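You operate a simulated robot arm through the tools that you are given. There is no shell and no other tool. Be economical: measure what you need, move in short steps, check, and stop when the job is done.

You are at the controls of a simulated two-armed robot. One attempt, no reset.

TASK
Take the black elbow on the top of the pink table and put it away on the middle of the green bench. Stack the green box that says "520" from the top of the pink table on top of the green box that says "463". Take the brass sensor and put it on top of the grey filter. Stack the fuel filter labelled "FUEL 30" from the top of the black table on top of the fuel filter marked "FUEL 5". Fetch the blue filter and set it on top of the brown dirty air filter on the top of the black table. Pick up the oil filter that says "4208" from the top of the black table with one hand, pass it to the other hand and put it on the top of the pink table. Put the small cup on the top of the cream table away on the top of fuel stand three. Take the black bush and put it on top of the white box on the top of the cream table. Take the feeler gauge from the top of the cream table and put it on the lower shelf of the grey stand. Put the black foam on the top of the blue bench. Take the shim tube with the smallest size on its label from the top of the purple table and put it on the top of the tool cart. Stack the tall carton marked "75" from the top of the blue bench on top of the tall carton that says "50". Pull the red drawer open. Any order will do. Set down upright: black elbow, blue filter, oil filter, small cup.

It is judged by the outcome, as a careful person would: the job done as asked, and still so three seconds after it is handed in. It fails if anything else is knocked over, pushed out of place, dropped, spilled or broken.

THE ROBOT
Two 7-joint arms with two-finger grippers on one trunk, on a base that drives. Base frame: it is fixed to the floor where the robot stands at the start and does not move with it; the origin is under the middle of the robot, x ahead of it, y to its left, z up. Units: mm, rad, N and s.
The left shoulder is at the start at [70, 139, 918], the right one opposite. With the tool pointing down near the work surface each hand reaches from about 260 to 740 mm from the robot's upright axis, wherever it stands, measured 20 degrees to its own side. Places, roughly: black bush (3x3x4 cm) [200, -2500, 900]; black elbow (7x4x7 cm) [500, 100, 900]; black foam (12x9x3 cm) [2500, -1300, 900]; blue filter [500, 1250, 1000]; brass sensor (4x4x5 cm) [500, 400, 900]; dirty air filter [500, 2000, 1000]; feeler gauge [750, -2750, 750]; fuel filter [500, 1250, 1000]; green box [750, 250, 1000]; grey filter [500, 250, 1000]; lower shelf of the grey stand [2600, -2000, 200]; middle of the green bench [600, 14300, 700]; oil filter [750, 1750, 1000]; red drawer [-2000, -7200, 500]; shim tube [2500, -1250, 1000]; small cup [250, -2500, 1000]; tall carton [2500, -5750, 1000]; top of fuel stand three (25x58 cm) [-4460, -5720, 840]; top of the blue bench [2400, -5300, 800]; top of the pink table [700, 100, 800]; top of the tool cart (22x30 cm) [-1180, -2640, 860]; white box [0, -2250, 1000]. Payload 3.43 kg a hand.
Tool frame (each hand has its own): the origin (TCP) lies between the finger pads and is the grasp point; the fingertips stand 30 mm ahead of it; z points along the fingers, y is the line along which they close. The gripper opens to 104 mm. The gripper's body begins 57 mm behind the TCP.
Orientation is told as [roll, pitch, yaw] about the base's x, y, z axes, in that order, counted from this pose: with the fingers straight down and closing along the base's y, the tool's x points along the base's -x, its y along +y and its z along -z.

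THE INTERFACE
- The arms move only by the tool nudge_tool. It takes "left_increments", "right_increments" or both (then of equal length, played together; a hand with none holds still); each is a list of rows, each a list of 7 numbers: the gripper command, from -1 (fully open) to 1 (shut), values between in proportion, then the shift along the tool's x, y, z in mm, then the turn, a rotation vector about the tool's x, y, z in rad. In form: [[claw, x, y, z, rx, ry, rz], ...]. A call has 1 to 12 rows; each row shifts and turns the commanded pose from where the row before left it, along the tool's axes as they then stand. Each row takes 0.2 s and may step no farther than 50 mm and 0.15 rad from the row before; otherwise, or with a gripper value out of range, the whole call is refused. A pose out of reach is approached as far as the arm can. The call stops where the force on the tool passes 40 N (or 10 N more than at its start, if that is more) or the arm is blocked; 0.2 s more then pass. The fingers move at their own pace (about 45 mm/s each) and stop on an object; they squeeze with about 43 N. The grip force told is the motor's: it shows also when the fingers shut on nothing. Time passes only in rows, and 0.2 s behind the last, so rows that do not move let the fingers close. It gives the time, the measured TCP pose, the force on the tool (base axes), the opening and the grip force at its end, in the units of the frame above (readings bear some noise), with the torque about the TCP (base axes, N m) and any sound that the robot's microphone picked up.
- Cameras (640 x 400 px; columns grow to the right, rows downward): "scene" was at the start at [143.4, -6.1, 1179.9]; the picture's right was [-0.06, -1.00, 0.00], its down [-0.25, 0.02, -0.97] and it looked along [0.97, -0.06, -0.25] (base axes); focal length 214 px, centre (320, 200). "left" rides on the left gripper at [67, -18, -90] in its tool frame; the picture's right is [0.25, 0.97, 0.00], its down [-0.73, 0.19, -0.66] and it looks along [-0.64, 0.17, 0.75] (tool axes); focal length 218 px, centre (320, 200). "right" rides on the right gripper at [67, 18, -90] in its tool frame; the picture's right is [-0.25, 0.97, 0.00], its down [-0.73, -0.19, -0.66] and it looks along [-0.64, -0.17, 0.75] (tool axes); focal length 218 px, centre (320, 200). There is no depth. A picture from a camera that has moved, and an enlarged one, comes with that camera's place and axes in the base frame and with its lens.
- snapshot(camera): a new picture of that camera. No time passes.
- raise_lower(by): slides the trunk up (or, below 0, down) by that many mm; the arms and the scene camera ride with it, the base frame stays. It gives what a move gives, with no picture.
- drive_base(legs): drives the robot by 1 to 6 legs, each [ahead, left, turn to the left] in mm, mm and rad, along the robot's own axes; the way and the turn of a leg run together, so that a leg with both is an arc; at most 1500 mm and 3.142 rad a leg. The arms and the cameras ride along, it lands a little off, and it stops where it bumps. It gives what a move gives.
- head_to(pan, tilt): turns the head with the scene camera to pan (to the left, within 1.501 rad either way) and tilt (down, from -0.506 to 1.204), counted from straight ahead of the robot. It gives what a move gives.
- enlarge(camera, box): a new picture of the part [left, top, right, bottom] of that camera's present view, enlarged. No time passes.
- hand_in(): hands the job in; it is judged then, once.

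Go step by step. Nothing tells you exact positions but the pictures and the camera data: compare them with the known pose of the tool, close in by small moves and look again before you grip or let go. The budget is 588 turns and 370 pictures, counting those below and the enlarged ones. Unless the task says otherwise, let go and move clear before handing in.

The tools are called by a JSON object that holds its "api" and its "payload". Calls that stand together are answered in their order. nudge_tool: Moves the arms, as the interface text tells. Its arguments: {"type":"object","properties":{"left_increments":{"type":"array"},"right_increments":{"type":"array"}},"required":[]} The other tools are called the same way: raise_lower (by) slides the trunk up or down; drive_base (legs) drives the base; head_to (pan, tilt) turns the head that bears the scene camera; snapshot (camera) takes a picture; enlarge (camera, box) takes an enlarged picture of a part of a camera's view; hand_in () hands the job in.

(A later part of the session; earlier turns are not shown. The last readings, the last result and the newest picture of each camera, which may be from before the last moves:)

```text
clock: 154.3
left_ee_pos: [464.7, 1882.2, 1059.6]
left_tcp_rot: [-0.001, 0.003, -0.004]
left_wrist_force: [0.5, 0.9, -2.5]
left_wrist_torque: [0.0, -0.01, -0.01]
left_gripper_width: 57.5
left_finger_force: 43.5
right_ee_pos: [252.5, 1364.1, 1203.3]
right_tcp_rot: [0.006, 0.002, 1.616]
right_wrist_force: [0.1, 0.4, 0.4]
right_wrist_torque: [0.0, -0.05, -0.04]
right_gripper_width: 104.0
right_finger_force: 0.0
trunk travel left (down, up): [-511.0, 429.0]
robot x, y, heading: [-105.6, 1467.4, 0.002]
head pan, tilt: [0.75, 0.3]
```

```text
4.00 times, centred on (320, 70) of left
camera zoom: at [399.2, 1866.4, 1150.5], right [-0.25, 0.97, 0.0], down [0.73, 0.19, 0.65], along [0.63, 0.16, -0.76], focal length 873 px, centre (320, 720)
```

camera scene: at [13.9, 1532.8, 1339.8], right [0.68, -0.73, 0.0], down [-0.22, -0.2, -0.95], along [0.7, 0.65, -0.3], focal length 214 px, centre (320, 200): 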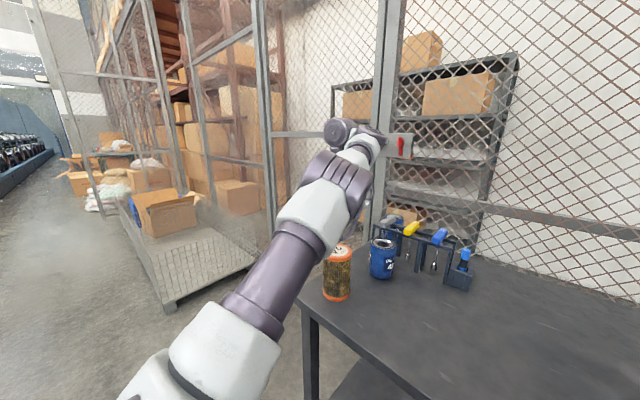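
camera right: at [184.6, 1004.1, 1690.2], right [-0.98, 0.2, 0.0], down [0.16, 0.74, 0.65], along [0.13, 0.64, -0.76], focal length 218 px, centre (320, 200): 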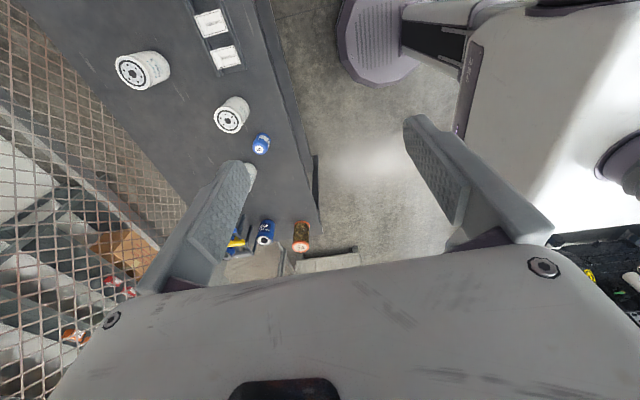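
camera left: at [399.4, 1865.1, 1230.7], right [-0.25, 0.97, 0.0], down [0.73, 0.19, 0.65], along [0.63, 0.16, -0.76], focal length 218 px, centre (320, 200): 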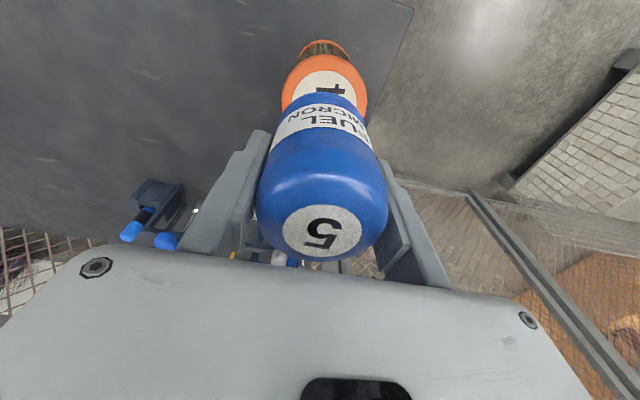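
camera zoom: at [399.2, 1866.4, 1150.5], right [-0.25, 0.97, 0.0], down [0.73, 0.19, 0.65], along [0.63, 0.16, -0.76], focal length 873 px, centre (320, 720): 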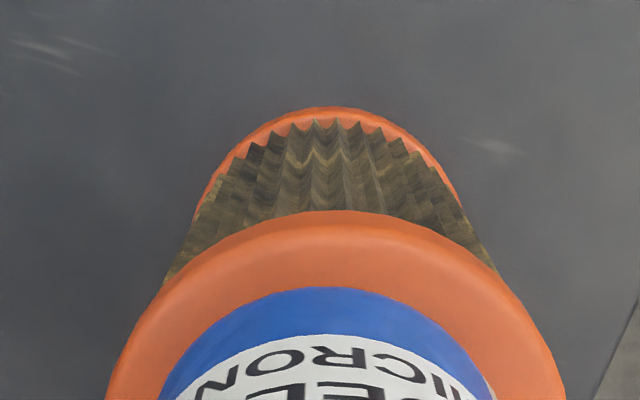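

{"api": "nudge_tool", "payload": {"left_increments": [[1, 0, 0, 1.5, 0, 0, 0], [1, 0, 0, 1.5, 0, 0, 0], [1, 0, 0, 1.5, 0, 0, 0], [1, 0, 0, 1, 0, 0, 0]]}}

```text
clock: 155.3
left_ee_pos: [465.2, 1883.2, 1055.7]
left_tcp_rot: [-0.001, 0.003, -0.003]
left_wrist_force: [-0.5, 1.3, -2.1]
left_wrist_torque: [0.02, 0.03, 0.0]
left_gripper_width: 57.8
left_finger_force: 42.7
right_ee_pos: [251.5, 1364.0, 1203.7]
right_tcp_rot: [0.006, 0.002, 1.617]
right_wrist_force: [0.1, -0.4, 0.5]
right_wrist_torque: [-0.01, -0.03, 0.02]
right_gripper_width: 104.1
right_finger_force: 0.1
trunk travel left (down, up): [-511.0, 429.0]
robot x, y, heading: [-104.4, 1470.3, -0.001]
head pan, tilt: [0.75, 0.3]
```

{"api": "nudge_tool", "payload": {"left_increments": [[1, 0, 0, 1.5, 0, 0, 0], [1, 0, 0, 1.5, 0, 0, 0], [1, 0, 0, 1, 0, 0, 0]]}}

```text
clock: 156.1
left_ee_pos: [466.8, 1883.3, 1051.5]
left_tcp_rot: [-0.001, 0.002, -0.005]
left_wrist_force: [0.3, 0.6, -2.3]
left_wrist_torque: [0.03, -0.01, 0.0]
left_gripper_width: 58.1
left_finger_force: 43.0
right_ee_pos: [251.2, 1363.1, 1204.3]
right_tcp_rot: [0.004, 0.0, 1.618]
right_wrist_force: [0.3, 0.0, -0.8]
right_wrist_torque: [0.03, 0.03, 0.02]
right_gripper_width: 103.8
right_finger_force: 0.1
trunk travel left (down, up): [-511.0, 429.0]
robot x, y, heading: [-104.0, 1469.3, -0.001]
head pan, tilt: [0.75, 0.3]
```

{"api": "nudge_tool", "payload": {"left_increments": [[1, 0, 0, 1.5, 0, 0, 0], [1, 0, 0, 1.5, 0, 0, 0], [1, 0, 0, 1, 0, 0, 0]]}}

{"api": "enlarge", "payload": {"camera": "left", "box": [240, 20, 400, 120]}}

```text
clock: 156.9
left_ee_pos: [464.7, 1883.0, 1051.3]
left_tcp_rot: [0.004, -0.003, -0.003]
left_wrist_force: [4.9, 4.8, 25.4]
left_wrist_torque: [0.61, -0.23, -0.08]
left_gripper_width: 57.6
left_finger_force: 43.2
right_ee_pos: [249.7, 1363.1, 1204.6]
right_tcp_rot: [0.003, -0.001, 1.617]
right_wrist_force: [0.2, -0.4, -0.5]
right_wrist_torque: [0.02, 0.02, 0.01]
right_gripper_width: 104.3
right_finger_force: 0.1
trunk travel left (down, up): [-511.0, 429.0]
robot x, y, heading: [-104.5, 1467.7, -0.001]
head pan, tilt: [0.75, 0.3]
```

```text
4.00 times, centred on (320, 70) of left
camera zoom: at [397.6, 1865.1, 1141.0], right [-0.25, 0.97, 0.0], down [0.73, 0.19, 0.66], along [0.64, 0.17, -0.75], focal length 873 px, centre (320, 720)
```

zoom: 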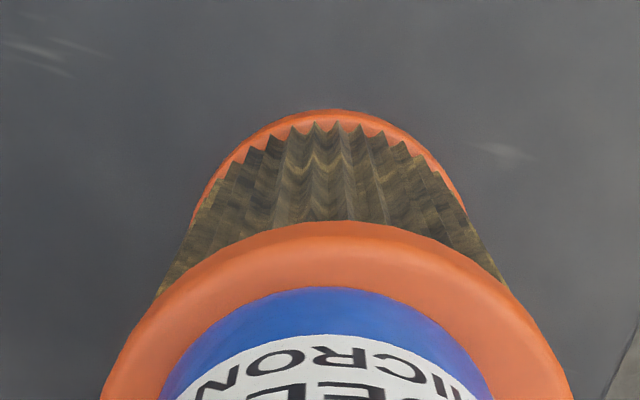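

Contact made. I'm easing the load, then releasing.

{"api": "nudge_tool", "payload": {"left_increments": [[1, 0, 0, -2, 0, 0, 0], [0.3, 0, 0, 0, 0, 0, 0], [0, 0, 0, 0, 0, 0, 0], [-0.5, 0, 0, 0, 0, 0, 0], [-0.5, 0, 0, 0, 0, 0, 0], [-0.5, 0, 0, -20, 0, 0, 0]]}}

{"api": "raise_lower", "payload": {"by": 100}}

{"api": "snapshot", "payload": {"camera": "left"}}

```text
clock: 158.3
left_ee_pos: [465.4, 1882.9, 1069.5]
left_tcp_rot: [-0.001, 0.003, -0.003]
left_wrist_force: [0.0, 0.7, -0.1]
left_wrist_torque: [-0.01, 0.02, -0.01]
left_gripper_width: 77.7
left_finger_force: 0.1
right_ee_pos: [250.6, 1362.0, 1203.0]
right_tcp_rot: [0.005, -0.001, 1.616]
right_wrist_force: [0.0, 0.2, 0.1]
right_wrist_torque: [0.01, -0.04, 0.01]
right_gripper_width: 103.9
right_finger_force: 0.1
trunk travel left (down, up): [-511.0, 429.0]
robot x, y, heading: [-102.6, 1467.8, 0.001]
head pan, tilt: [0.75, 0.3]
```

```text
clock: 159.7
left_ee_pos: [465.4, 1883.7, 1170.5]
left_tcp_rot: [-0.003, 0.004, -0.004]
left_wrist_force: [-0.5, -0.7, -0.5]
left_wrist_torque: [0.02, 0.0, -0.02]
left_gripper_width: 78.2
left_finger_force: 0.1
right_ee_pos: [252.6, 1362.2, 1305.1]
right_tcp_rot: [0.003, 0.001, 1.617]
right_wrist_force: [0.3, 0.2, 0.0]
right_wrist_torque: [0.0, 0.0, -0.02]
right_gripper_width: 104.0
right_finger_force: 0.2
trunk travel left (down, up): [-611.0, 329.0]
robot x, y, heading: [-107.7, 1471.9, 0.001]
head pan, tilt: [0.75, 0.3]
```

```text
296 pictures are left
camera left: at [399.5, 1866.6, 1258.9], right [-0.25, 0.97, 0.0], down [0.73, 0.19, 0.65], along [0.63, 0.16, -0.76], focal length 218 px, centre (320, 200)
```

left: 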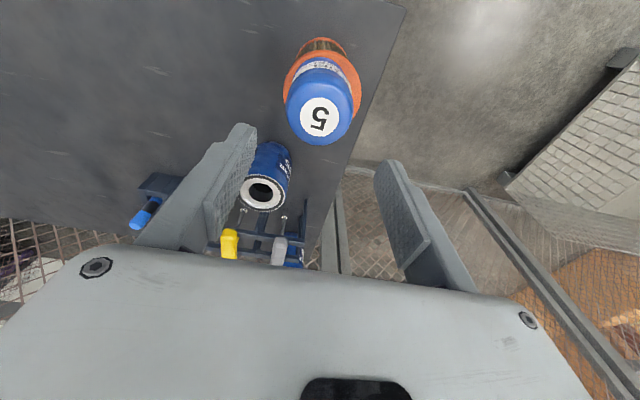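

The blue filter stands on the brown one. Now for oil filter 4208, which I'll approach round the left end of the table, where the floor is free.

{"api": "drive_base", "payload": {"legs": [[-60, 0, 0], [0, 850, 0], [520, 0, 0]]}}

{"api": "head_to", "payload": {"pan": -0.8, "tilt": 0.4}}

{"api": "snapshot", "payload": {"camera": "scene"}}

```text
clock: 167.3
left_ee_pos: [925.5, 2723.4, 1169.4]
left_tcp_rot: [-0.001, 0.002, -0.008]
left_wrist_force: [0.0, -0.1, -0.3]
left_wrist_torque: [0.01, -0.02, 0.01]
left_gripper_width: 78.1
left_finger_force: 0.1
right_ee_pos: [707.8, 2204.4, 1304.4]
right_tcp_rot: [0.002, 0.002, 1.611]
right_wrist_force: [-0.2, 0.7, 0.8]
right_wrist_torque: [-0.03, 0.0, -0.01]
right_gripper_width: 104.0
right_finger_force: 0.0
trunk travel left (down, up): [-611.0, 329.0]
robot x, y, heading: [354.4, 2312.9, -0.004]
head pan, tilt: [0.75, 0.3]
```

```text
clock: 169.0
left_ee_pos: [926.3, 2723.1, 1169.9]
left_tcp_rot: [-0.002, 0.003, -0.011]
left_wrist_force: [-0.7, -0.3, 0.3]
left_wrist_torque: [-0.01, 0.0, -0.02]
left_gripper_width: 78.1
left_finger_force: 0.1
right_ee_pos: [709.4, 2203.7, 1304.2]
right_tcp_rot: [0.007, 0.003, 1.611]
right_wrist_force: [-0.6, -0.5, 0.9]
right_wrist_torque: [0.03, -0.01, -0.02]
right_gripper_width: 104.2
right_finger_force: 0.1
trunk travel left (down, up): [-611.0, 329.0]
robot x, y, heading: [351.9, 2312.8, -0.005]
head pan, tilt: [-0.799, 0.4]
```

```text
295 pictures are left
camera scene: at [467.6, 2243.9, 1364.7], right [-0.72, -0.69, 0.0], down [-0.27, 0.28, -0.92], along [0.64, -0.66, -0.39], focal length 214 px, centre (320, 200)
```

scene: 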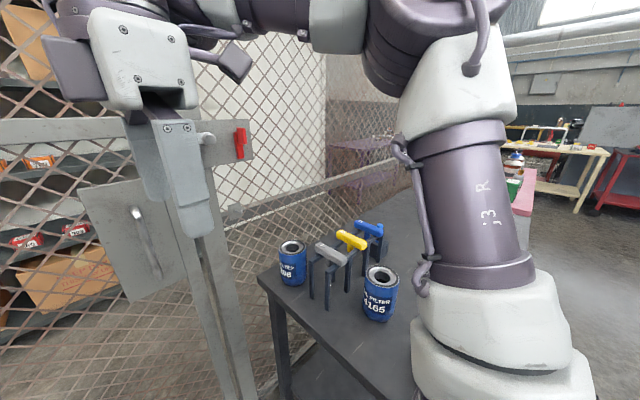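

{"api": "enlarge", "payload": {"camera": "scene", "box": [240, 200, 420, 330]}}

```text
3.08 times, centred on (330, 265) of scene
camera zoom: at [467.6, 2243.9, 1364.7], right [-0.72, -0.69, 0.0], down [-0.27, 0.28, -0.92], along [0.64, -0.66, -0.39], focal length 660 px, centre (289, 0)
```

zoom: 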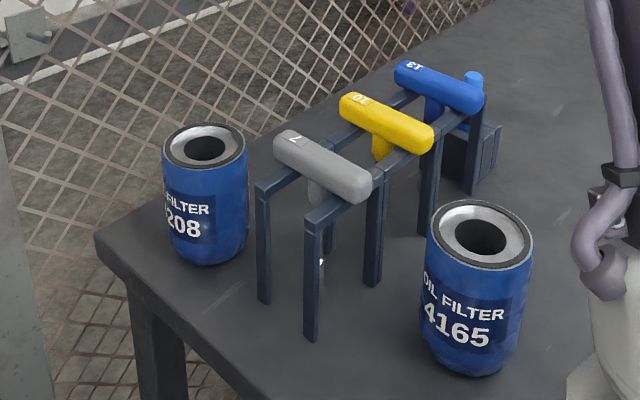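

Yes, the back one reads "…208". It stands at about (915, 1904) with its top near 964, right beside the rack. I'll turn the robot to face it from the table's end.

{"api": "drive_base", "payload": {"legs": [[0, 74, 0], [0, 0, -1.4]]}}

{"api": "nudge_tool", "payload": {"left_increments": [[-1, 0, 0, 0, 0, 0, 0.14], [-1, 0, 0, 0, 0, 0, 0.14], [-1, 0, 0, 0, 0, 0, 0.14], [-1, 0, 0, 0, 0, 0, 0.14], [-1, 0, 0, 0, 0, 0, 0.14], [-1, 0, 0, 0, 0, 0, 0.14], [-1, 0, 0, 0, 0, 0, 0.13], [-1, 0, 0, 0, 0, 0, 0]]}}

{"api": "snapshot", "payload": {"camera": "left"}}

```text
clock: 171.6
left_ee_pos: [1042.3, 2458.2, 1178.6]
left_tcp_rot: [0.004, -0.011, -0.508]
left_wrist_force: [-38.3, 0.3, 6.5]
left_wrist_torque: [0.19, -2.56, 1.44]
left_gripper_width: 78.1
left_finger_force: 0.1
right_ee_pos: [594.7, 2115.5, 1306.1]
right_tcp_rot: [-0.004, -0.004, 1.089]
right_wrist_force: [0.7, -0.3, -0.7]
right_wrist_torque: [-0.03, 0.0, 0.01]
right_gripper_width: 103.8
right_finger_force: 0.1
trunk travel left (down, up): [-611.0, 329.0]
robot x, y, heading: [350.3, 2385.3, -0.528]
head pan, tilt: [-0.799, 0.4]
stopped in leg 2: the force on the tool passed its limit at 126 N (the readings are from after the stop); the commanded pose is now the measured one
```

```text
clock: 172.0
left_ee_pos: [1038.8, 2462.1, 1178.2]
left_tcp_rot: [0.003, -0.01, -0.571]
left_wrist_force: [-43.2, 3.5, 3.3]
left_wrist_torque: [-0.23, -2.76, 1.66]
left_gripper_width: 104.0
left_finger_force: 0.0
right_ee_pos: [592.7, 2115.7, 1306.1]
right_tcp_rot: [-0.005, -0.004, 1.09]
right_wrist_force: [-0.8, -0.1, 0.7]
right_wrist_torque: [0.03, 0.0, 0.0]
right_gripper_width: 103.8
right_finger_force: 0.1
trunk travel left (down, up): [-611.0, 329.0]
robot x, y, heading: [349.2, 2387.8, -0.525]
head pan, tilt: [-0.799, 0.4]
stopped in row 1 (left hand): the force on the tool passed its limit at 52 N (the readings are from after the stop); the commanded pose is now the measured one
```

```text
293 pictures are left
camera left: at [972.8, 2483.8, 1267.2], right [0.31, 0.95, 0.0], down [0.71, -0.23, 0.66], along [0.63, -0.21, -0.75], focal length 218 px, centre (320, 200)
```

left: 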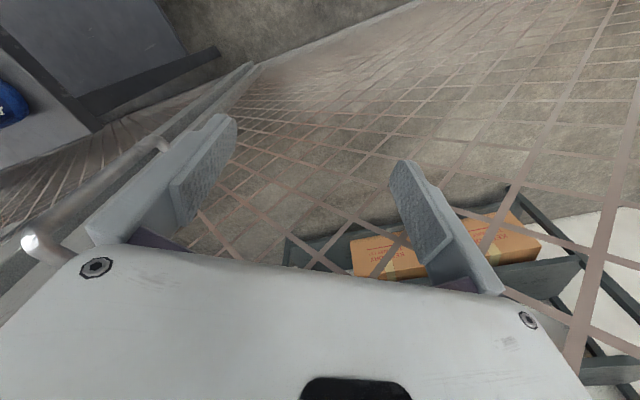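

The hand touched the mesh fence. I'm backing away from it before turning further.

{"api": "drive_base", "payload": {"legs": [[-130, -75, 0], [0, 0, -0.873]]}}

{"api": "nudge_tool", "payload": {"left_increments": [[-1, 0, 0, 0, 0, 0, 0.14], [-1, 0, 0, 0, 0, 0, 0.14], [-1, 0, 0, 0, 0, 0, 0.14], [-1, 0, 0, 0, 0, 0, 0.14], [-1, 0, 0, 0, 0, 0, 0.14], [-1, 0, 0, 0, 0, 0, 0.14], [-1, 0, 0, 0, 0, 0, 0.13], [-1, 0, 0, 0, 0, 0, 0]]}}

{"api": "snapshot", "payload": {"camera": "left"}}

{"api": "head_to", "payload": {"pan": 0.5, "tilt": 0.4}}

{"api": "snapshot", "payload": {"camera": "scene"}}

```text
clock: 175.6
left_ee_pos: [709.9, 1898.6, 1171.0]
left_tcp_rot: [-0.002, -0.001, -1.451]
left_wrist_force: [0.0, 0.0, 0.2]
left_wrist_torque: [0.0, -0.01, 0.01]
left_gripper_width: 104.1
left_finger_force: 0.1
right_ee_pos: [159.1, 2016.5, 1304.8]
right_tcp_rot: [0.007, 0.001, 0.216]
right_wrist_force: [-0.5, 1.0, -0.5]
right_wrist_torque: [0.01, 0.01, 0.02]
right_gripper_width: 104.1
right_finger_force: 0.1
trunk travel left (down, up): [-611.0, 329.0]
robot x, y, heading: [204.0, 2388.5, -1.401]
head pan, tilt: [-0.799, 0.4]
```

```text
clock: 177.4
left_ee_pos: [709.2, 1896.3, 1169.7]
left_tcp_rot: [-0.003, -0.002, -2.425]
left_wrist_force: [1.3, 0.3, -0.8]
left_wrist_torque: [0.04, 0.0, 0.01]
left_gripper_width: 104.1
left_finger_force: 0.1
right_ee_pos: [158.6, 2017.3, 1304.7]
right_tcp_rot: [0.004, 0.002, 0.217]
right_wrist_force: [-0.2, -0.5, -0.4]
right_wrist_torque: [0.01, -0.01, 0.0]
right_gripper_width: 103.8
right_finger_force: 0.2
trunk travel left (down, up): [-611.0, 329.0]
robot x, y, heading: [202.5, 2387.0, -1.396]
head pan, tilt: [-0.799, 0.4]
```

```text
292 pictures are left
camera left: at [749.3, 1954.5, 1260.2], right [0.83, -0.56, 0.0], down [-0.42, -0.62, 0.66], along [-0.37, -0.54, -0.75], focal length 218 px, centre (320, 200)
```

left: 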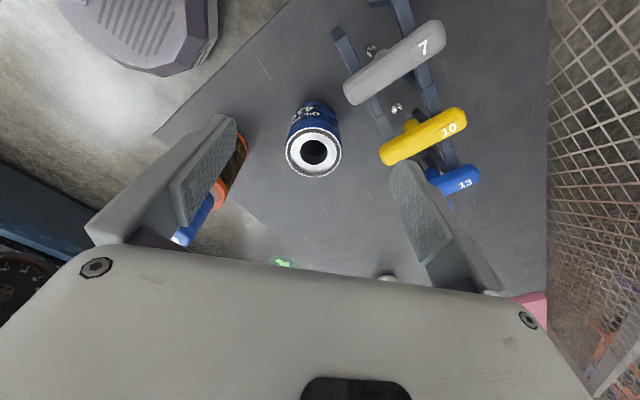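

```text
clock: 178.9
left_ee_pos: [710.7, 1897.4, 1171.4]
left_tcp_rot: [-0.002, -0.003, -2.422]
left_wrist_force: [0.1, 0.8, 0.1]
left_wrist_torque: [0.03, 0.0, 0.01]
left_gripper_width: 104.1
left_finger_force: 0.0
right_ee_pos: [159.1, 2017.3, 1303.1]
right_tcp_rot: [0.006, 0.002, 0.216]
right_wrist_force: [0.7, 0.5, -1.1]
right_wrist_torque: [0.02, 0.01, -0.01]
right_gripper_width: 104.1
right_finger_force: 0.1
trunk travel left (down, up): [-611.0, 329.0]
robot x, y, heading: [199.8, 2384.3, -1.403]
head pan, tilt: [0.499, 0.4]
```

```text
291 pictures are left
camera scene: at [267.8, 2263.6, 1364.6], right [-0.78, -0.62, 0.0], down [-0.24, 0.31, -0.92], along [0.57, -0.72, -0.39], focal length 214 px, centre (320, 200)
```

scene: 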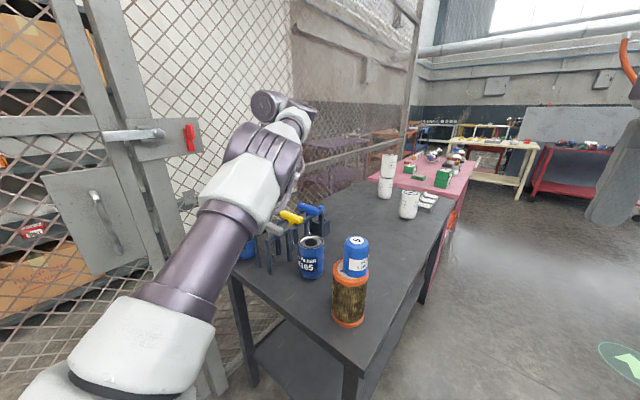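

{"api": "drive_base", "payload": {"legs": [[28, 178, 0]]}}

{"api": "snapshot", "payload": {"camera": "left"}}

```text
clock: 180.4
left_ee_pos: [887.1, 1899.3, 1171.6]
left_tcp_rot: [-0.001, -0.001, -2.423]
left_wrist_force: [-0.1, -0.6, -0.1]
left_wrist_torque: [0.02, -0.01, 0.01]
left_gripper_width: 104.3
left_finger_force: 0.0
right_ee_pos: [335.8, 2019.6, 1303.3]
right_tcp_rot: [0.002, 0.0, 0.215]
right_wrist_force: [-0.4, 0.2, 0.5]
right_wrist_torque: [0.01, -0.02, -0.01]
right_gripper_width: 103.9
right_finger_force: 0.1
trunk travel left (down, up): [-611.0, 329.0]
robot x, y, heading: [385.5, 2388.7, -1.396]
head pan, tilt: [0.499, 0.4]
```

```text
290 pictures are left
camera left: at [927.1, 1956.7, 1261.2], right [0.83, -0.56, 0.0], down [-0.42, -0.62, 0.66], along [-0.37, -0.54, -0.75], focal length 218 px, centre (320, 200)
```

left: 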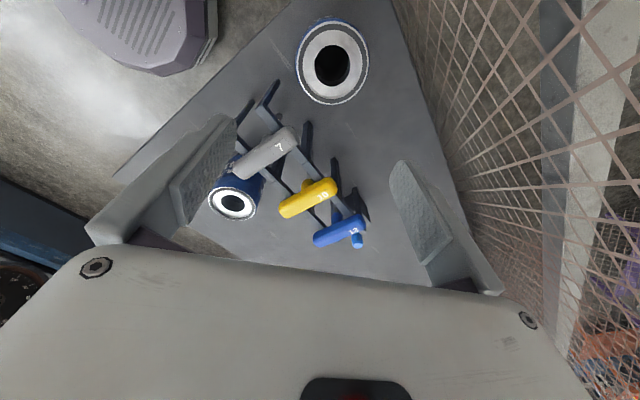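

{"api": "nudge_tool", "payload": {"left_increments": [[-1, 13, 5, 0, 0, 0, 0], [-1, 13, 4.6, 0, 0, 0, 0], [-1, 0, 0, 0, 0, 0, 0]]}}

{"api": "raise_lower", "payload": {"by": -155}}

{"api": "snapshot", "payload": {"camera": "left"}}

```text
clock: 181.2
left_ee_pos: [916.0, 1907.9, 1170.0]
left_tcp_rot: [-0.003, -0.002, -2.422]
left_wrist_force: [0.2, 0.5, -0.3]
left_wrist_torque: [0.03, -0.01, 0.02]
left_gripper_width: 104.1
left_finger_force: 0.0
right_ee_pos: [338.7, 2019.8, 1304.0]
right_tcp_rot: [0.005, 0.001, 0.215]
right_wrist_force: [-1.0, 0.0, -0.5]
right_wrist_torque: [-0.03, 0.03, -0.02]
right_gripper_width: 104.0
right_finger_force: 0.1
trunk travel left (down, up): [-611.0, 329.0]
robot x, y, heading: [382.8, 2385.8, -1.402]
head pan, tilt: [0.499, 0.4]
```

```text
clock: 183.0
left_ee_pos: [913.9, 1908.8, 1015.6]
left_tcp_rot: [-0.003, -0.002, -2.422]
left_wrist_force: [0.5, -0.2, -0.7]
left_wrist_torque: [0.01, 0.02, -0.04]
left_gripper_width: 104.1
left_finger_force: 0.1
right_ee_pos: [339.1, 2019.3, 1148.3]
right_tcp_rot: [0.003, 0.001, 0.214]
right_wrist_force: [0.5, -0.2, -0.2]
right_wrist_torque: [0.0, -0.01, 0.01]
right_gripper_width: 103.9
right_finger_force: 0.0
trunk travel left (down, up): [-456.0, 484.0]
robot x, y, heading: [380.8, 2389.8, -1.401]
head pan, tilt: [0.499, 0.4]
```

```text
289 pictures are left
camera left: at [954.8, 1966.4, 1105.0], right [0.83, -0.56, 0.0], down [-0.42, -0.62, 0.66], along [-0.37, -0.54, -0.75], focal length 218 px, centre (320, 200)
```

left: 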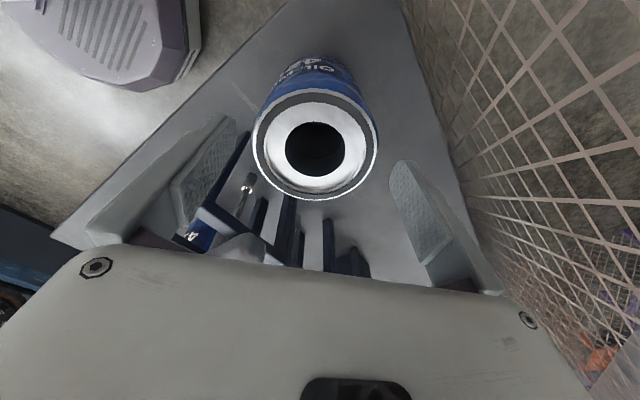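

{"api": "nudge_tool", "payload": {"left_increments": [[-1, -4.2, 0.3, 0, 0, 0, 0], [-1, 0, 0, 0, 0, 0, 0]]}}

{"api": "raise_lower", "payload": {"by": -88}}

{"api": "nudge_tool", "payload": {"left_increments": [[0.2, 0, 0, 0, 0, 0, 0], [0.5, 0, 0, 0, 0, 0, 0], [1, 0, 0, 0, 0, 0, 0], [1, 0, 0, 0, 0, 0, 0], [1, 0, 0, 0, 0, 0, 0], [1, 0, 0, 0, 0, 0, 0], [1, 0, 0, 0, 0, 0, 0]]}}

{"api": "snapshot", "payload": {"camera": "left"}}

```text
clock: 183.6
left_ee_pos: [911.0, 1905.6, 1015.4]
left_tcp_rot: [-0.002, -0.004, -2.423]
left_wrist_force: [0.2, -0.6, -1.4]
left_wrist_torque: [0.02, 0.01, 0.01]
left_gripper_width: 103.9
left_finger_force: 0.1
right_ee_pos: [337.7, 2019.4, 1150.0]
right_tcp_rot: [0.003, -0.001, 0.215]
right_wrist_force: [0.7, 0.0, -0.4]
right_wrist_torque: [-0.03, -0.02, 0.04]
right_gripper_width: 104.2
right_finger_force: 0.0
trunk travel left (down, up): [-456.0, 484.0]
robot x, y, heading: [380.3, 2387.2, -1.403]
head pan, tilt: [0.499, 0.4]
```

```text
clock: 184.8
left_ee_pos: [910.8, 1904.7, 927.4]
left_tcp_rot: [-0.001, -0.003, -2.423]
left_wrist_force: [0.3, 0.1, 0.0]
left_wrist_torque: [0.0, -0.03, -0.01]
left_gripper_width: 104.0
left_finger_force: 0.0
right_ee_pos: [338.9, 2021.3, 1061.8]
right_tcp_rot: [0.003, -0.002, 0.216]
right_wrist_force: [-0.7, 0.4, -0.5]
right_wrist_torque: [-0.01, 0.0, 0.03]
right_gripper_width: 103.9
right_finger_force: 0.0
trunk travel left (down, up): [-368.0, 572.0]
robot x, y, heading: [380.7, 2389.7, -1.396]
head pan, tilt: [0.499, 0.4]
```

```text
clock: 186.4
left_ee_pos: [911.0, 1904.2, 927.6]
left_tcp_rot: [-0.002, -0.001, -2.422]
left_wrist_force: [0.1, -1.1, 0.6]
left_wrist_torque: [-0.1, -0.16, -0.02]
left_gripper_width: 85.0
left_finger_force: 43.2
right_ee_pos: [338.4, 2019.9, 1061.2]
right_tcp_rot: [0.005, -0.001, 0.216]
right_wrist_force: [-0.3, -0.1, -0.4]
right_wrist_torque: [0.02, 0.01, -0.04]
right_gripper_width: 104.0
right_finger_force: 0.0
trunk travel left (down, up): [-368.0, 572.0]
robot x, y, heading: [384.4, 2390.3, -1.403]
head pan, tilt: [0.499, 0.4]
```

```text
288 pictures are left
camera left: at [951.7, 1962.9, 1017.1], right [0.83, -0.56, 0.0], down [-0.42, -0.62, 0.66], along [-0.37, -0.54, -0.75], focal length 218 px, centre (320, 200)
```

left: 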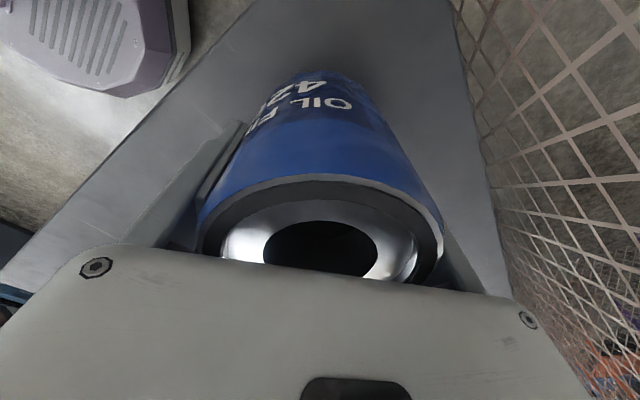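

The 4208 filter is gripped. For the later hand-over I want more of its lower part free, so I'll regrip 16 mm higher before lifting.

{"api": "nudge_tool", "payload": {"left_increments": [[0.2, 0, 0, 0, 0, 0, 0], [-0.4, 0, 0, 0, 0, 0, 0], [-1, 0, 0, 0, 0, 0, 0], [-1, 0, 0, 0, 0, 0, 0], [-1, 0, 0, -8, 0, 0, 0], [-1, 0, 0, -8, 0, 0, 0], [0.5, 0, 0, 0, 0, 0, 0], [1, 0, 0, 0, 0, 0, 0], [1, 0, 0, 0, 0, 0, 0], [1, 0, 0, 0, 0, 0, 0], [1, 0, 0, 0, 0, 0, 0], [1, 0, 0, 0, 0, 0, 0]]}}

{"api": "raise_lower", "payload": {"by": 280}}

```text
clock: 189.0
left_ee_pos: [912.7, 1905.1, 943.8]
left_tcp_rot: [-0.001, -0.001, -2.421]
left_wrist_force: [-0.4, 0.3, 0.4]
left_wrist_torque: [-0.03, 0.01, -0.06]
left_gripper_width: 84.7
left_finger_force: 42.9
right_ee_pos: [338.1, 2019.5, 1061.5]
right_tcp_rot: [0.003, 0.001, 0.215]
right_wrist_force: [0.1, -0.2, -0.1]
right_wrist_torque: [0.0, 0.0, -0.03]
right_gripper_width: 104.0
right_finger_force: 0.1
trunk travel left (down, up): [-368.0, 572.0]
robot x, y, heading: [381.2, 2390.0, -1.403]
head pan, tilt: [0.499, 0.4]
```

```text
clock: 191.9
left_ee_pos: [912.0, 1904.3, 1222.8]
left_tcp_rot: [-0.005, -0.003, -2.422]
left_wrist_force: [0.7, 0.6, -4.7]
left_wrist_torque: [0.0, -0.02, -0.04]
left_gripper_width: 84.4
left_finger_force: 43.2
right_ee_pos: [338.4, 2018.4, 1341.6]
right_tcp_rot: [0.007, 0.002, 0.213]
right_wrist_force: [0.7, -0.4, -0.4]
right_wrist_torque: [0.01, -0.01, 0.01]
right_gripper_width: 103.8
right_finger_force: 0.1
trunk travel left (down, up): [-648.0, 292.0]
robot x, y, heading: [381.4, 2386.5, -1.4]
head pan, tilt: [0.499, 0.4]
```

The filter is up. I'll back into open space and start turning the right hand for a side grasp.

{"api": "drive_base", "payload": {"legs": [[-450, 0, 0]]}}

{"api": "nudge_tool", "payload": {"right_increments": [[-1, 0, 0, 0, 0, 0, 0.147], [-1, 0, 0, 0, 0, 0, 0.147], [-1, 0, 0, 0, 0, 0, 0.147], [-1, 0, 0, 0, 0, 0, 0.147], [-1, 0, 0, 0, 0, 0, 0.147], [-1, 0, 0, 0, 0, 0, 0.147], [-1, 0, 0, 0, 0, 0, 0.147], [-1, 0, 0, 0, 0, 0, 0.147], [-1, 0, 0, 0, 0, 0, 0.147], [-1, 0, 0, 0, 0, 0, 0.147], [-1, 0, 0, 0, 0, 0, 0.147], [-1, 0, 0, 0, 0, 0, 0]], "left_increments": [[1, 0, 0, 0, 0, 0, -0.1], [1, 0, 0, 0, 0, 0, -0.1], [1, 0, 0, 0, 0, 0, -0.1], [1, 0, 0, 0, 0, 0, -0.1], [1, 0, 0, 0, 0, 0, -0.1], [1, 0, 0, 0, 0, 0, -0.1], [1, 0, 0, 0, 0, 0, -0.1], [1, 0, 0, 0, 0, 0, -0.1], [1, 0, 0, 0, 0, 0, -0.1], [1, 0, 0, 0, 0, 0, -0.1], [1, 0, 0, 0, 0, 0, -0.02], [1, 0, 0, 0, 0, 0, 0]]}}

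{"api": "nudge_tool", "payload": {"right_increments": [[-1, 0, 0, 0, -0.14, 0, 0], [-1, 0, 0, 0, -0.14, 0, 0], [-1, 0, 0, 0, -0.14, 0, 0], [-1, 0, 0, 0, -0.14, 0, 0], [-1, 0, 0, 0, -0.14, 0, 0], [-1, 0, 0, 0, -0.14, 0, 0], [-1, 0, 0, 0, -0.14, 0, 0], [-1, 0, 0, 0, -0.14, 0, 0], [-1, 0, 0, 0, -0.14, 0, 0], [-1, 0, 0, 0, -0.14, 0, 0], [-1, 0, 0, 0, 0, 0, 0]]}}

{"api": "head_to", "payload": {"pan": 0.1, "tilt": 0.3}}

{"api": "snapshot", "payload": {"camera": "scene"}}

```text
clock: 194.6
left_ee_pos: [838.6, 2351.0, 1221.6]
left_tcp_rot: [-0.003, -0.001, -2.418]
left_wrist_force: [0.2, -0.2, -5.4]
left_wrist_torque: [0.0, 0.05, 0.04]
left_gripper_width: 84.4
left_finger_force: 42.9
right_ee_pos: [263.7, 2462.9, 1340.2]
right_tcp_rot: [0.005, 0.001, 0.219]
right_wrist_force: [0.3, -0.4, 0.1]
right_wrist_torque: [0.01, 0.01, 0.01]
right_gripper_width: 104.0
right_finger_force: 0.0
trunk travel left (down, up): [-648.0, 292.0]
robot x, y, heading: [304.4, 2832.2, -1.396]
head pan, tilt: [0.499, 0.4]
```

```text
clock: 197.2
left_ee_pos: [838.1, 2350.8, 1221.9]
left_tcp_rot: [-0.005, 0.002, -1.396]
left_wrist_force: [-0.1, 0.1, -4.4]
left_wrist_torque: [-0.03, 0.05, 0.01]
left_gripper_width: 84.7
left_finger_force: 43.1
right_ee_pos: [262.4, 2461.3, 1340.7]
right_tcp_rot: [-0.002, 0.006, -1.397]
right_wrist_force: [-0.1, -0.9, -0.2]
right_wrist_torque: [-0.01, 0.01, 0.03]
right_gripper_width: 103.9
right_finger_force: 0.1
trunk travel left (down, up): [-648.0, 292.0]
robot x, y, heading: [305.0, 2833.9, -1.395]
head pan, tilt: [0.499, 0.4]
```

```text
clock: 199.6
left_ee_pos: [839.3, 2350.4, 1223.5]
left_tcp_rot: [-0.007, 0.002, -1.399]
left_wrist_force: [0.8, -0.7, -4.5]
left_wrist_torque: [-0.01, 0.0, 0.0]
left_gripper_width: 84.6
left_finger_force: 42.8
right_ee_pos: [119.0, 2621.0, 1495.7]
right_tcp_rot: [1.029, 0.027, -1.373]
right_wrist_force: [-0.4, 0.7, -0.8]
right_wrist_torque: [0.0, 0.02, -0.01]
right_gripper_width: 104.1
right_finger_force: 0.1
right hand out of reach, approached as far as the arm can: row 1, 2, 3, 4, 5, 6, 7, 8, 9, 10
trunk travel left (down, up): [-648.0, 292.0]
robot x, y, heading: [301.7, 2834.0, -1.393]
head pan, tilt: [0.499, 0.4]
```

```text
clock: 200.4
left_ee_pos: [837.9, 2350.5, 1223.1]
left_tcp_rot: [-0.004, 0.0, -1.398]
left_wrist_force: [0.5, 0.1, -4.0]
left_wrist_torque: [-0.01, 0.0, 0.0]
left_gripper_width: 84.7
left_finger_force: 43.1
right_ee_pos: [118.0, 2622.4, 1495.1]
right_tcp_rot: [1.028, 0.025, -1.374]
right_wrist_force: [-0.5, -0.4, 0.4]
right_wrist_torque: [-0.01, -0.04, 0.01]
right_gripper_width: 104.0
right_finger_force: 0.2
trunk travel left (down, up): [-648.0, 292.0]
robot x, y, heading: [306.0, 2833.9, -1.396]
head pan, tilt: [0.099, 0.3]
```

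```text
287 pictures are left
camera scene: at [338.6, 2692.2, 1410.8], right [-0.96, -0.27, 0.0], down [-0.08, 0.29, -0.95], along [0.26, -0.92, -0.3], focal length 214 px, centre (320, 200)
```

scene: 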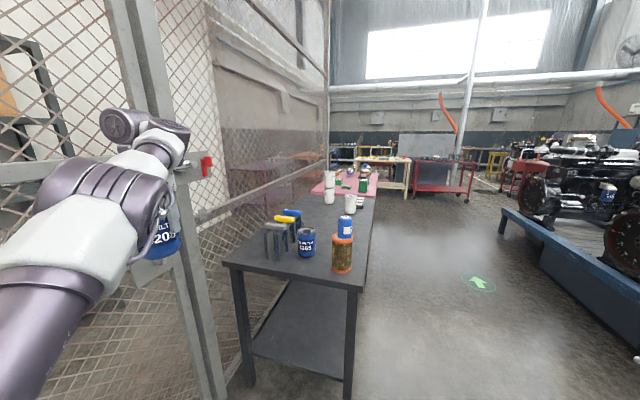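

{"api": "nudge_tool", "payload": {"right_increments": [[-1, -25, -17, 32, 0, 0, 0], [-1, -25, -17, 32, 0, 0, 0], [-1, -25, -17, 32, 0, 0, 0], [-1, -25, -17, 32, 0, 0, 0], [-1, -25, -17, 32, 0, 0, 0], [-1, -25, -17, 32, 0, 0, 0], [-1, -25, -17, 32, 0, 0, 0], [-1, -25, -17, 32, 0, 0, 0], [-1, 0, 0, 0, 0, 0, 0]]}}

{"api": "head_to", "payload": {"pan": -0.6, "tilt": 0.2}}

{"api": "snapshot", "payload": {"camera": "scene"}}

```text
clock: 202.4
left_ee_pos: [837.6, 2349.1, 1223.9]
left_tcp_rot: [-0.003, 0.001, -1.397]
left_wrist_force: [0.3, 0.0, -4.5]
left_wrist_torque: [0.01, 0.0, 0.0]
left_gripper_width: 84.6
left_finger_force: 42.8
right_ee_pos: [117.8, 2621.6, 1495.7]
right_tcp_rot: [1.028, 0.027, -1.375]
right_wrist_force: [0.3, 0.4, -0.3]
right_wrist_torque: [-0.02, -0.01, -0.03]
right_gripper_width: 104.2
right_finger_force: 0.0
right hand out of reach, approached as far as the arm can: row 1, 2, 3, 4, 5, 6, 7, 8
trunk travel left (down, up): [-648.0, 292.0]
robot x, y, heading: [304.1, 2828.0, -1.399]
head pan, tilt: [0.099, 0.3]
```

```text
clock: 203.5
left_ee_pos: [839.1, 2350.2, 1223.5]
left_tcp_rot: [-0.003, 0.001, -1.398]
left_wrist_force: [0.5, -0.6, -4.0]
left_wrist_torque: [0.02, -0.02, -0.01]
left_gripper_width: 84.7
left_finger_force: 43.3
right_ee_pos: [118.9, 2621.9, 1494.3]
right_tcp_rot: [1.027, 0.025, -1.375]
right_wrist_force: [0.2, 0.3, 0.1]
right_wrist_torque: [-0.03, -0.01, -0.01]
right_gripper_width: 103.9
right_finger_force: 0.1
trunk travel left (down, up): [-648.0, 292.0]
robot x, y, heading: [305.0, 2830.5, -1.39]
head pan, tilt: [-0.6, 0.201]
```

```text
286 pictures are left
camera scene: at [275.1, 2697.1, 1420.1], right [-0.91, 0.41, 0.0], down [0.08, 0.18, -0.98], along [-0.4, -0.89, -0.2], focal length 214 px, centre (320, 200)
```

scene: 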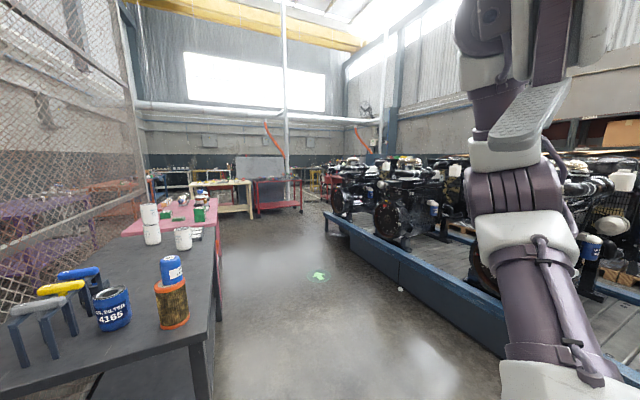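

I've worked out the limit: the wrist can't straighten past about 90° to the forearm, so the hand must stay outside a certain circle around the shoulder. I'll unroll the right hand and bring it to a better place before rolling it again about the wrist.

{"api": "nudge_tool", "payload": {"right_increments": [[-1, 0, 0, 0, 0.147, 0, 0], [-1, 0, 0, 0, 0.147, 0, 0], [-1, 0, 0, 0, 0.147, 0, 0], [-1, 0, 0, 0, 0.147, 0, 0], [-1, 0, 0, 0, 0.147, 0, 0], [-1, 0, 0, 0, 0.147, 0, 0], [-1, 0, 0, 0, 0.147, 0, 0], [-1, 0, 0, 0, 0, 0, 0]]}}

```text
clock: 205.3
left_ee_pos: [838.0, 2350.6, 1222.2]
left_tcp_rot: [-0.004, 0.001, -1.399]
left_wrist_force: [0.3, -0.3, -5.0]
left_wrist_torque: [0.01, 0.02, 0.03]
left_gripper_width: 84.4
left_finger_force: 43.2
right_ee_pos: [120.3, 2624.6, 1484.0]
right_tcp_rot: [0.541, 0.027, -1.376]
right_wrist_force: [-0.2, 0.8, -0.2]
right_wrist_torque: [0.02, 0.01, 0.01]
right_gripper_width: 103.9
right_finger_force: 0.0
right hand out of reach, approached as far as the arm can: row 4, 5, 6, 7
trunk travel left (down, up): [-648.0, 292.0]
robot x, y, heading: [304.7, 2830.2, -1.395]
head pan, tilt: [-0.6, 0.201]
```

{"api": "nudge_tool", "payload": {"right_increments": [[-1, -29, 13, 26, 0, 0, 0], [-1, -29, 13, 26, 0, 0, 0], [-1, -29, 13, 26, 0, 0, 0], [-1, -29, 15, 24, 0.08, 0, 0], [-1, -29, 16, 23, 0.08, 0, 0], [-1, -29, 17, 22, 0.08, 0, 0], [-1, -29, 18, 21, 0.1, 0, 0], [-1, -29, 20, 19, 0.1, 0, 0], [-1, -29, 22, 17, 0.1, 0, 0], [-1, 0, 0, 0, 0, 0, 0]]}}

```text
clock: 207.5
left_ee_pos: [835.6, 2351.2, 1223.9]
left_tcp_rot: [-0.004, 0.0, -1.397]
left_wrist_force: [0.2, -0.1, -4.0]
left_wrist_torque: [0.01, 0.01, 0.0]
left_gripper_width: 84.5
left_finger_force: 43.0
right_ee_pos: [383.6, 2413.8, 1345.1]
right_tcp_rot: [0.001, 0.024, -1.376]
right_wrist_force: [-0.5, 0.4, -0.1]
right_wrist_torque: [0.04, 0.0, -0.04]
right_gripper_width: 103.9
right_finger_force: 0.1
trunk travel left (down, up): [-648.0, 292.0]
robot x, y, heading: [306.4, 2834.0, -1.396]
head pan, tilt: [-0.6, 0.201]
```

{"api": "nudge_tool", "payload": {"right_increments": [[-1, 0, 0, 0, 0, 0, -0.13], [-1, 0, 0, 0, 0, 0, -0.13], [-1, 0, 0, 0, 0, 0, -0.11], [-1, 0, 29, -2, -0.14, 0, 0], [-1, 0, 29, -2, -0.14, 0, 0], [-1, 0, 29, -2, -0.14, 0, 0], [-1, 0, 29, -2, -0.14, 0, 0], [-1, 0, 29, -2, -0.14, 0, 0], [-1, 0, 29, -2, -0.14, 0, 0], [-1, 0, 29, -2, -0.14, 0, 0], [-1, 0, 29, -2, -0.14, 0, 0], [-1, 0, 0, 0, 0, 0, 0]]}}

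```text
clock: 210.1
left_ee_pos: [837.4, 2351.2, 1222.7]
left_tcp_rot: [-0.004, 0.002, -1.4]
left_wrist_force: [-0.2, 0.1, -4.9]
left_wrist_torque: [-0.03, -0.01, 0.01]
left_gripper_width: 84.2
left_finger_force: 43.0
right_ee_pos: [542.1, 2514.0, 1465.6]
right_tcp_rot: [1.132, 0.025, -1.006]
right_wrist_force: [-0.1, 0.5, 0.6]
right_wrist_torque: [0.01, 0.01, -0.02]
right_gripper_width: 103.7
right_finger_force: 0.0
trunk travel left (down, up): [-648.0, 292.0]
robot x, y, heading: [305.3, 2832.3, -1.39]
head pan, tilt: [-0.6, 0.201]
```

{"api": "nudge_tool", "payload": {"right_increments": [[-1, 0, 29, -2, -0.14, 0, 0], [-1, 0, 29, -2, -0.14, 0, 0], [-1, 0, 29, -2, -0.14, 0, 0], [-1, 0, 0, 0, 0, 0, 0]]}}

{"api": "head_to", "payload": {"pan": 0.2, "tilt": 0.2}}

{"api": "snapshot", "payload": {"camera": "scene"}}

```text
clock: 211.1
left_ee_pos: [837.6, 2351.0, 1223.7]
left_tcp_rot: [-0.004, 0.002, -1.398]
left_wrist_force: [0.4, -0.4, -3.9]
left_wrist_torque: [0.0, -0.02, -0.02]
left_gripper_width: 84.6
left_finger_force: 43.3
right_ee_pos: [563.2, 2521.0, 1549.3]
right_tcp_rot: [1.551, 0.023, -1.006]
right_wrist_force: [-0.3, 1.0, -0.2]
right_wrist_torque: [0.0, 0.01, 0.02]
right_gripper_width: 104.2
right_finger_force: 0.2
trunk travel left (down, up): [-648.0, 292.0]
robot x, y, heading: [303.0, 2833.0, -1.394]
head pan, tilt: [-0.6, 0.201]
```

```text
clock: 212.2
left_ee_pos: [837.6, 2352.0, 1222.6]
left_tcp_rot: [-0.003, 0.002, -1.399]
left_wrist_force: [-0.4, -0.2, -4.8]
left_wrist_torque: [0.06, -0.01, -0.01]
left_gripper_width: 84.4
left_finger_force: 43.0
right_ee_pos: [562.2, 2521.9, 1548.9]
right_tcp_rot: [1.55, 0.024, -1.002]
right_wrist_force: [-0.6, 0.5, 0.8]
right_wrist_torque: [-0.02, 0.0, 0.02]
right_gripper_width: 104.1
right_finger_force: 0.0
trunk travel left (down, up): [-648.0, 292.0]
robot x, y, heading: [306.6, 2835.6, -1.398]
head pan, tilt: [0.201, 0.201]
```

```text
285 pictures are left
camera scene: at [347.8, 2695.3, 1420.1], right [-0.93, -0.37, 0.0], down [-0.07, 0.19, -0.98], along [0.36, -0.91, -0.2], focal length 214 px, centre (320, 200)
```

scene: 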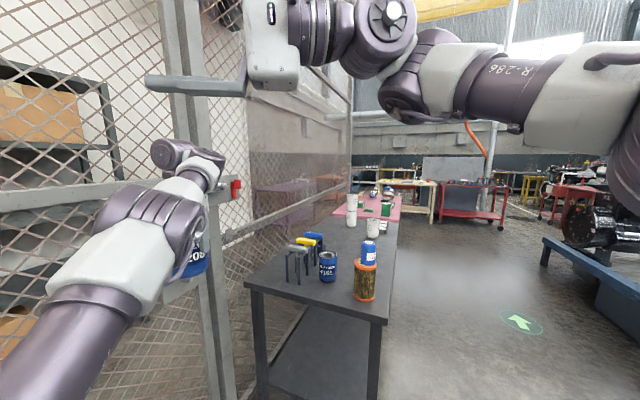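

The right hand now points left with a level wrist. I'll set it to a waiting position, then bring the left hand with the filter to the meeting place.

{"api": "nudge_tool", "payload": {"right_increments": [[-1, -9, -33, -23.7, 0, 0, 0], [-1, -9, -33, -23.7, 0, 0, 0], [-1, -9, -33, -23.7, 0, 0, 0], [-1, -9, -33, -23.7, 0, 0, 0], [-1, -9, -33, -23.7, 0, 0, 0], [-1, -9, -33, -23.7, 0, 0, 0], [-1, -9, -33, -23.7, 0, 0, 0], [-1, 0, 0, 0, 0, 0, 0]]}}

```text
clock: 214.1
left_ee_pos: [838.3, 2350.7, 1223.5]
left_tcp_rot: [-0.004, 0.0, -1.397]
left_wrist_force: [0.2, -0.3, -3.4]
left_wrist_torque: [0.03, -0.01, 0.01]
left_gripper_width: 84.6
left_finger_force: 43.1
right_ee_pos: [449.0, 2381.8, 1319.3]
right_tcp_rot: [1.551, 0.022, -1.004]
right_wrist_force: [-0.2, 0.3, 0.1]
right_wrist_torque: [-0.03, 0.02, -0.03]
right_gripper_width: 104.1
right_finger_force: 0.1
trunk travel left (down, up): [-648.0, 292.0]
robot x, y, heading: [302.3, 2833.4, -1.395]
head pan, tilt: [0.201, 0.201]
```

{"api": "nudge_tool", "payload": {"left_increments": [[1, 18.5, -30, -20, 0, 0, 0], [1, 18.5, -30, -20, 0, 0, 0], [1, 18.5, -30, -20, 0, 0, 0], [1, 18.5, -30, -20, 0, 0, 0], [1, 18.5, -30, -20, 0, 0, 0], [1, 18.5, -30, -20, 0, 0, 0], [1, 18.5, -30, -20, 0, 0, 0], [1, 18.5, -30, -20, 0, 0, 0], [1, 0, 0, 0, 0, 0, 0]]}}

{"api": "head_to", "payload": {"pan": 0.25, "tilt": 0.3}}

{"api": "snapshot", "payload": {"camera": "scene"}}

{"api": "snapshot", "payload": {"camera": "right"}}

```text
clock: 216.1
left_ee_pos: [640.0, 2497.6, 1371.1]
left_tcp_rot: [-0.002, 0.003, -1.399]
left_wrist_force: [0.0, -0.7, -4.3]
left_wrist_torque: [-0.01, 0.03, 0.01]
left_gripper_width: 84.6
left_finger_force: 43.1
left hand out of reach, approached as far as the arm can: row 5, 6, 7, 8
right_ee_pos: [450.1, 2380.4, 1319.9]
right_tcp_rot: [1.55, 0.025, -1.003]
right_wrist_force: [-0.3, 0.4, -1.3]
right_wrist_torque: [-0.01, -0.01, 0.02]
right_gripper_width: 104.0
right_finger_force: 0.0
trunk travel left (down, up): [-648.0, 292.0]
robot x, y, heading: [304.3, 2834.4, -1.396]
head pan, tilt: [0.201, 0.201]
```

```text
clock: 216.7
left_ee_pos: [640.4, 2498.4, 1370.8]
left_tcp_rot: [-0.001, 0.001, -1.398]
left_wrist_force: [0.5, -0.5, -4.5]
left_wrist_torque: [-0.01, -0.03, 0.02]
left_gripper_width: 84.2
left_finger_force: 42.8
right_ee_pos: [448.6, 2379.5, 1320.6]
right_tcp_rot: [1.551, 0.024, -1.003]
right_wrist_force: [0.2, 0.2, -0.3]
right_wrist_torque: [0.0, 0.0, 0.03]
right_gripper_width: 103.8
right_finger_force: 0.0
trunk travel left (down, up): [-648.0, 292.0]
robot x, y, heading: [302.8, 2833.5, -1.396]
head pan, tilt: [0.25, 0.3]
```

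```text
284 pictures are left
camera scene: at [352.0, 2696.6, 1410.8], right [-0.91, -0.41, 0.0], down [-0.12, 0.27, -0.96], along [0.39, -0.87, -0.3], focal length 214 px, centre (320, 200)
```

scene: 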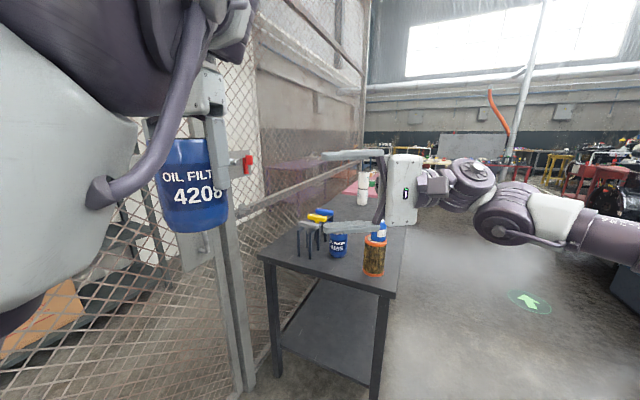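

```text
283 pictures are left
camera right: at [337.2, 2389.3, 1340.5], right [0.16, -0.22, 0.96], down [-0.17, -0.97, -0.19], along [0.97, -0.13, -0.2], focal length 218 px, centre (320, 200)
```

right: 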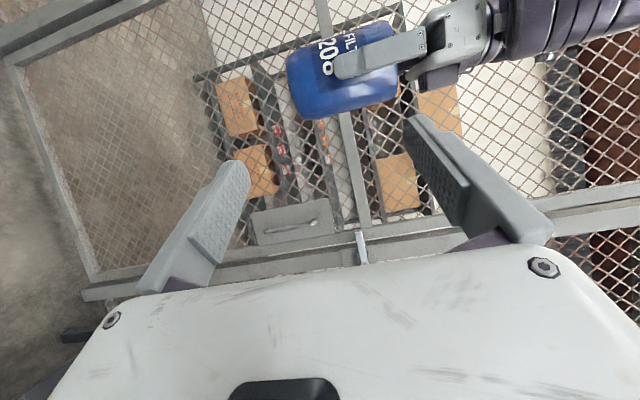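

The label 4208 is confirmed. The right fingers currently close vertically, so I'll spin that hand by 90° to close horizontally, with its camera on top.

{"api": "nudge_tool", "payload": {"right_increments": [[-1, 0, 0, 0, 0, 0, 0.143], [-1, 0, 0, 0, 0, 0, 0.143], [-1, 0, 0, 0, 0, 0, 0.143], [-1, 0, 0, 0, 0, 0, 0.143], [-1, 0, 0, 0, 0, 0, 0.143], [-1, 0, 0, 0, 0, 0, 0.143], [-1, 0, 0, 0, 0, 0, 0.143], [-1, 0, 0, 0, 0, 0, 0.143], [-1, 0, 0, 0, 0, 0, 0.143], [-1, 0, 0, 0, 0, 0, 0.143], [-1, 0, 0, 0, 0, 0, 0.143], [-1, 0, 0, 0, 0, 0, 0]]}}

{"api": "snapshot", "payload": {"camera": "right"}}

```text
clock: 219.3
left_ee_pos: [639.9, 2499.5, 1372.8]
left_tcp_rot: [-0.001, 0.002, -1.397]
left_wrist_force: [-0.5, -1.0, -4.9]
left_wrist_torque: [0.0, -0.03, -0.02]
left_gripper_width: 84.1
left_finger_force: 43.1
right_ee_pos: [447.0, 2380.9, 1319.8]
right_tcp_rot: [-0.924, 1.537, 2.786]
right_wrist_force: [0.4, -1.2, 0.3]
right_wrist_torque: [0.04, 0.01, -0.02]
right_gripper_width: 104.1
right_finger_force: 0.0
trunk travel left (down, up): [-648.0, 292.0]
robot x, y, heading: [303.1, 2835.4, -1.396]
head pan, tilt: [0.25, 0.3]
```

```text
282 pictures are left
camera right: at [383.5, 2317.5, 1388.6], right [0.51, -0.81, -0.28], down [-0.68, -0.18, -0.71], along [0.53, 0.55, -0.65], focal length 218 px, centre (320, 200)
```

right: 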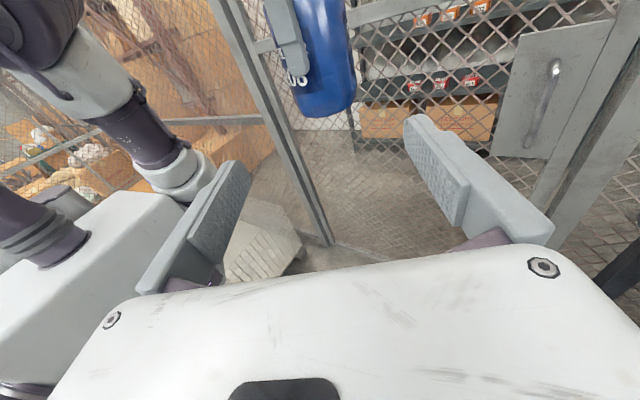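

The right camera shows the filter's lower end dead ahead. I'll approach in stages.

{"api": "nudge_tool", "payload": {"right_increments": [[-1, -2.5, 1.5, 37, 0, 0, 0], [-1, -2.5, 1.5, 37, 0, 0, 0], [-1, -2.5, 1.5, 37, 0, 0, 0], [-1, 0, 0, 20, 0, 0, 0], [-1, 0, 0, 0, 0, 0, 0]]}}

{"api": "snapshot", "payload": {"camera": "right"}}

```text
clock: 220.5
left_ee_pos: [639.7, 2499.5, 1371.8]
left_tcp_rot: [0.0, 0.003, -1.398]
left_wrist_force: [0.2, 0.2, -4.4]
left_wrist_torque: [-0.02, -0.03, -0.01]
left_gripper_width: 84.4
left_finger_force: 42.9
right_ee_pos: [558.5, 2444.9, 1310.5]
right_tcp_rot: [-0.902, 1.541, 2.808]
right_wrist_force: [0.1, 0.2, 0.5]
right_wrist_torque: [-0.01, 0.01, -0.06]
right_gripper_width: 104.1
right_finger_force: 0.1
trunk travel left (down, up): [-648.0, 292.0]
robot x, y, heading: [302.5, 2832.7, -1.392]
head pan, tilt: [0.25, 0.3]
```

```text
281 pictures are left
camera right: at [495.1, 2382.6, 1378.0], right [0.51, -0.81, -0.28], down [-0.68, -0.18, -0.71], along [0.53, 0.55, -0.65], focal length 218 px, centre (320, 200)
```

right: 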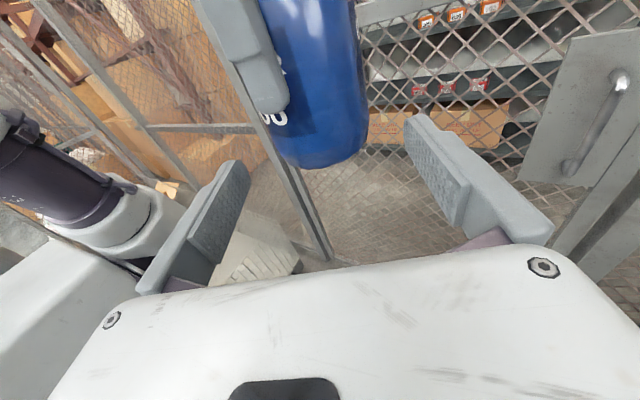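

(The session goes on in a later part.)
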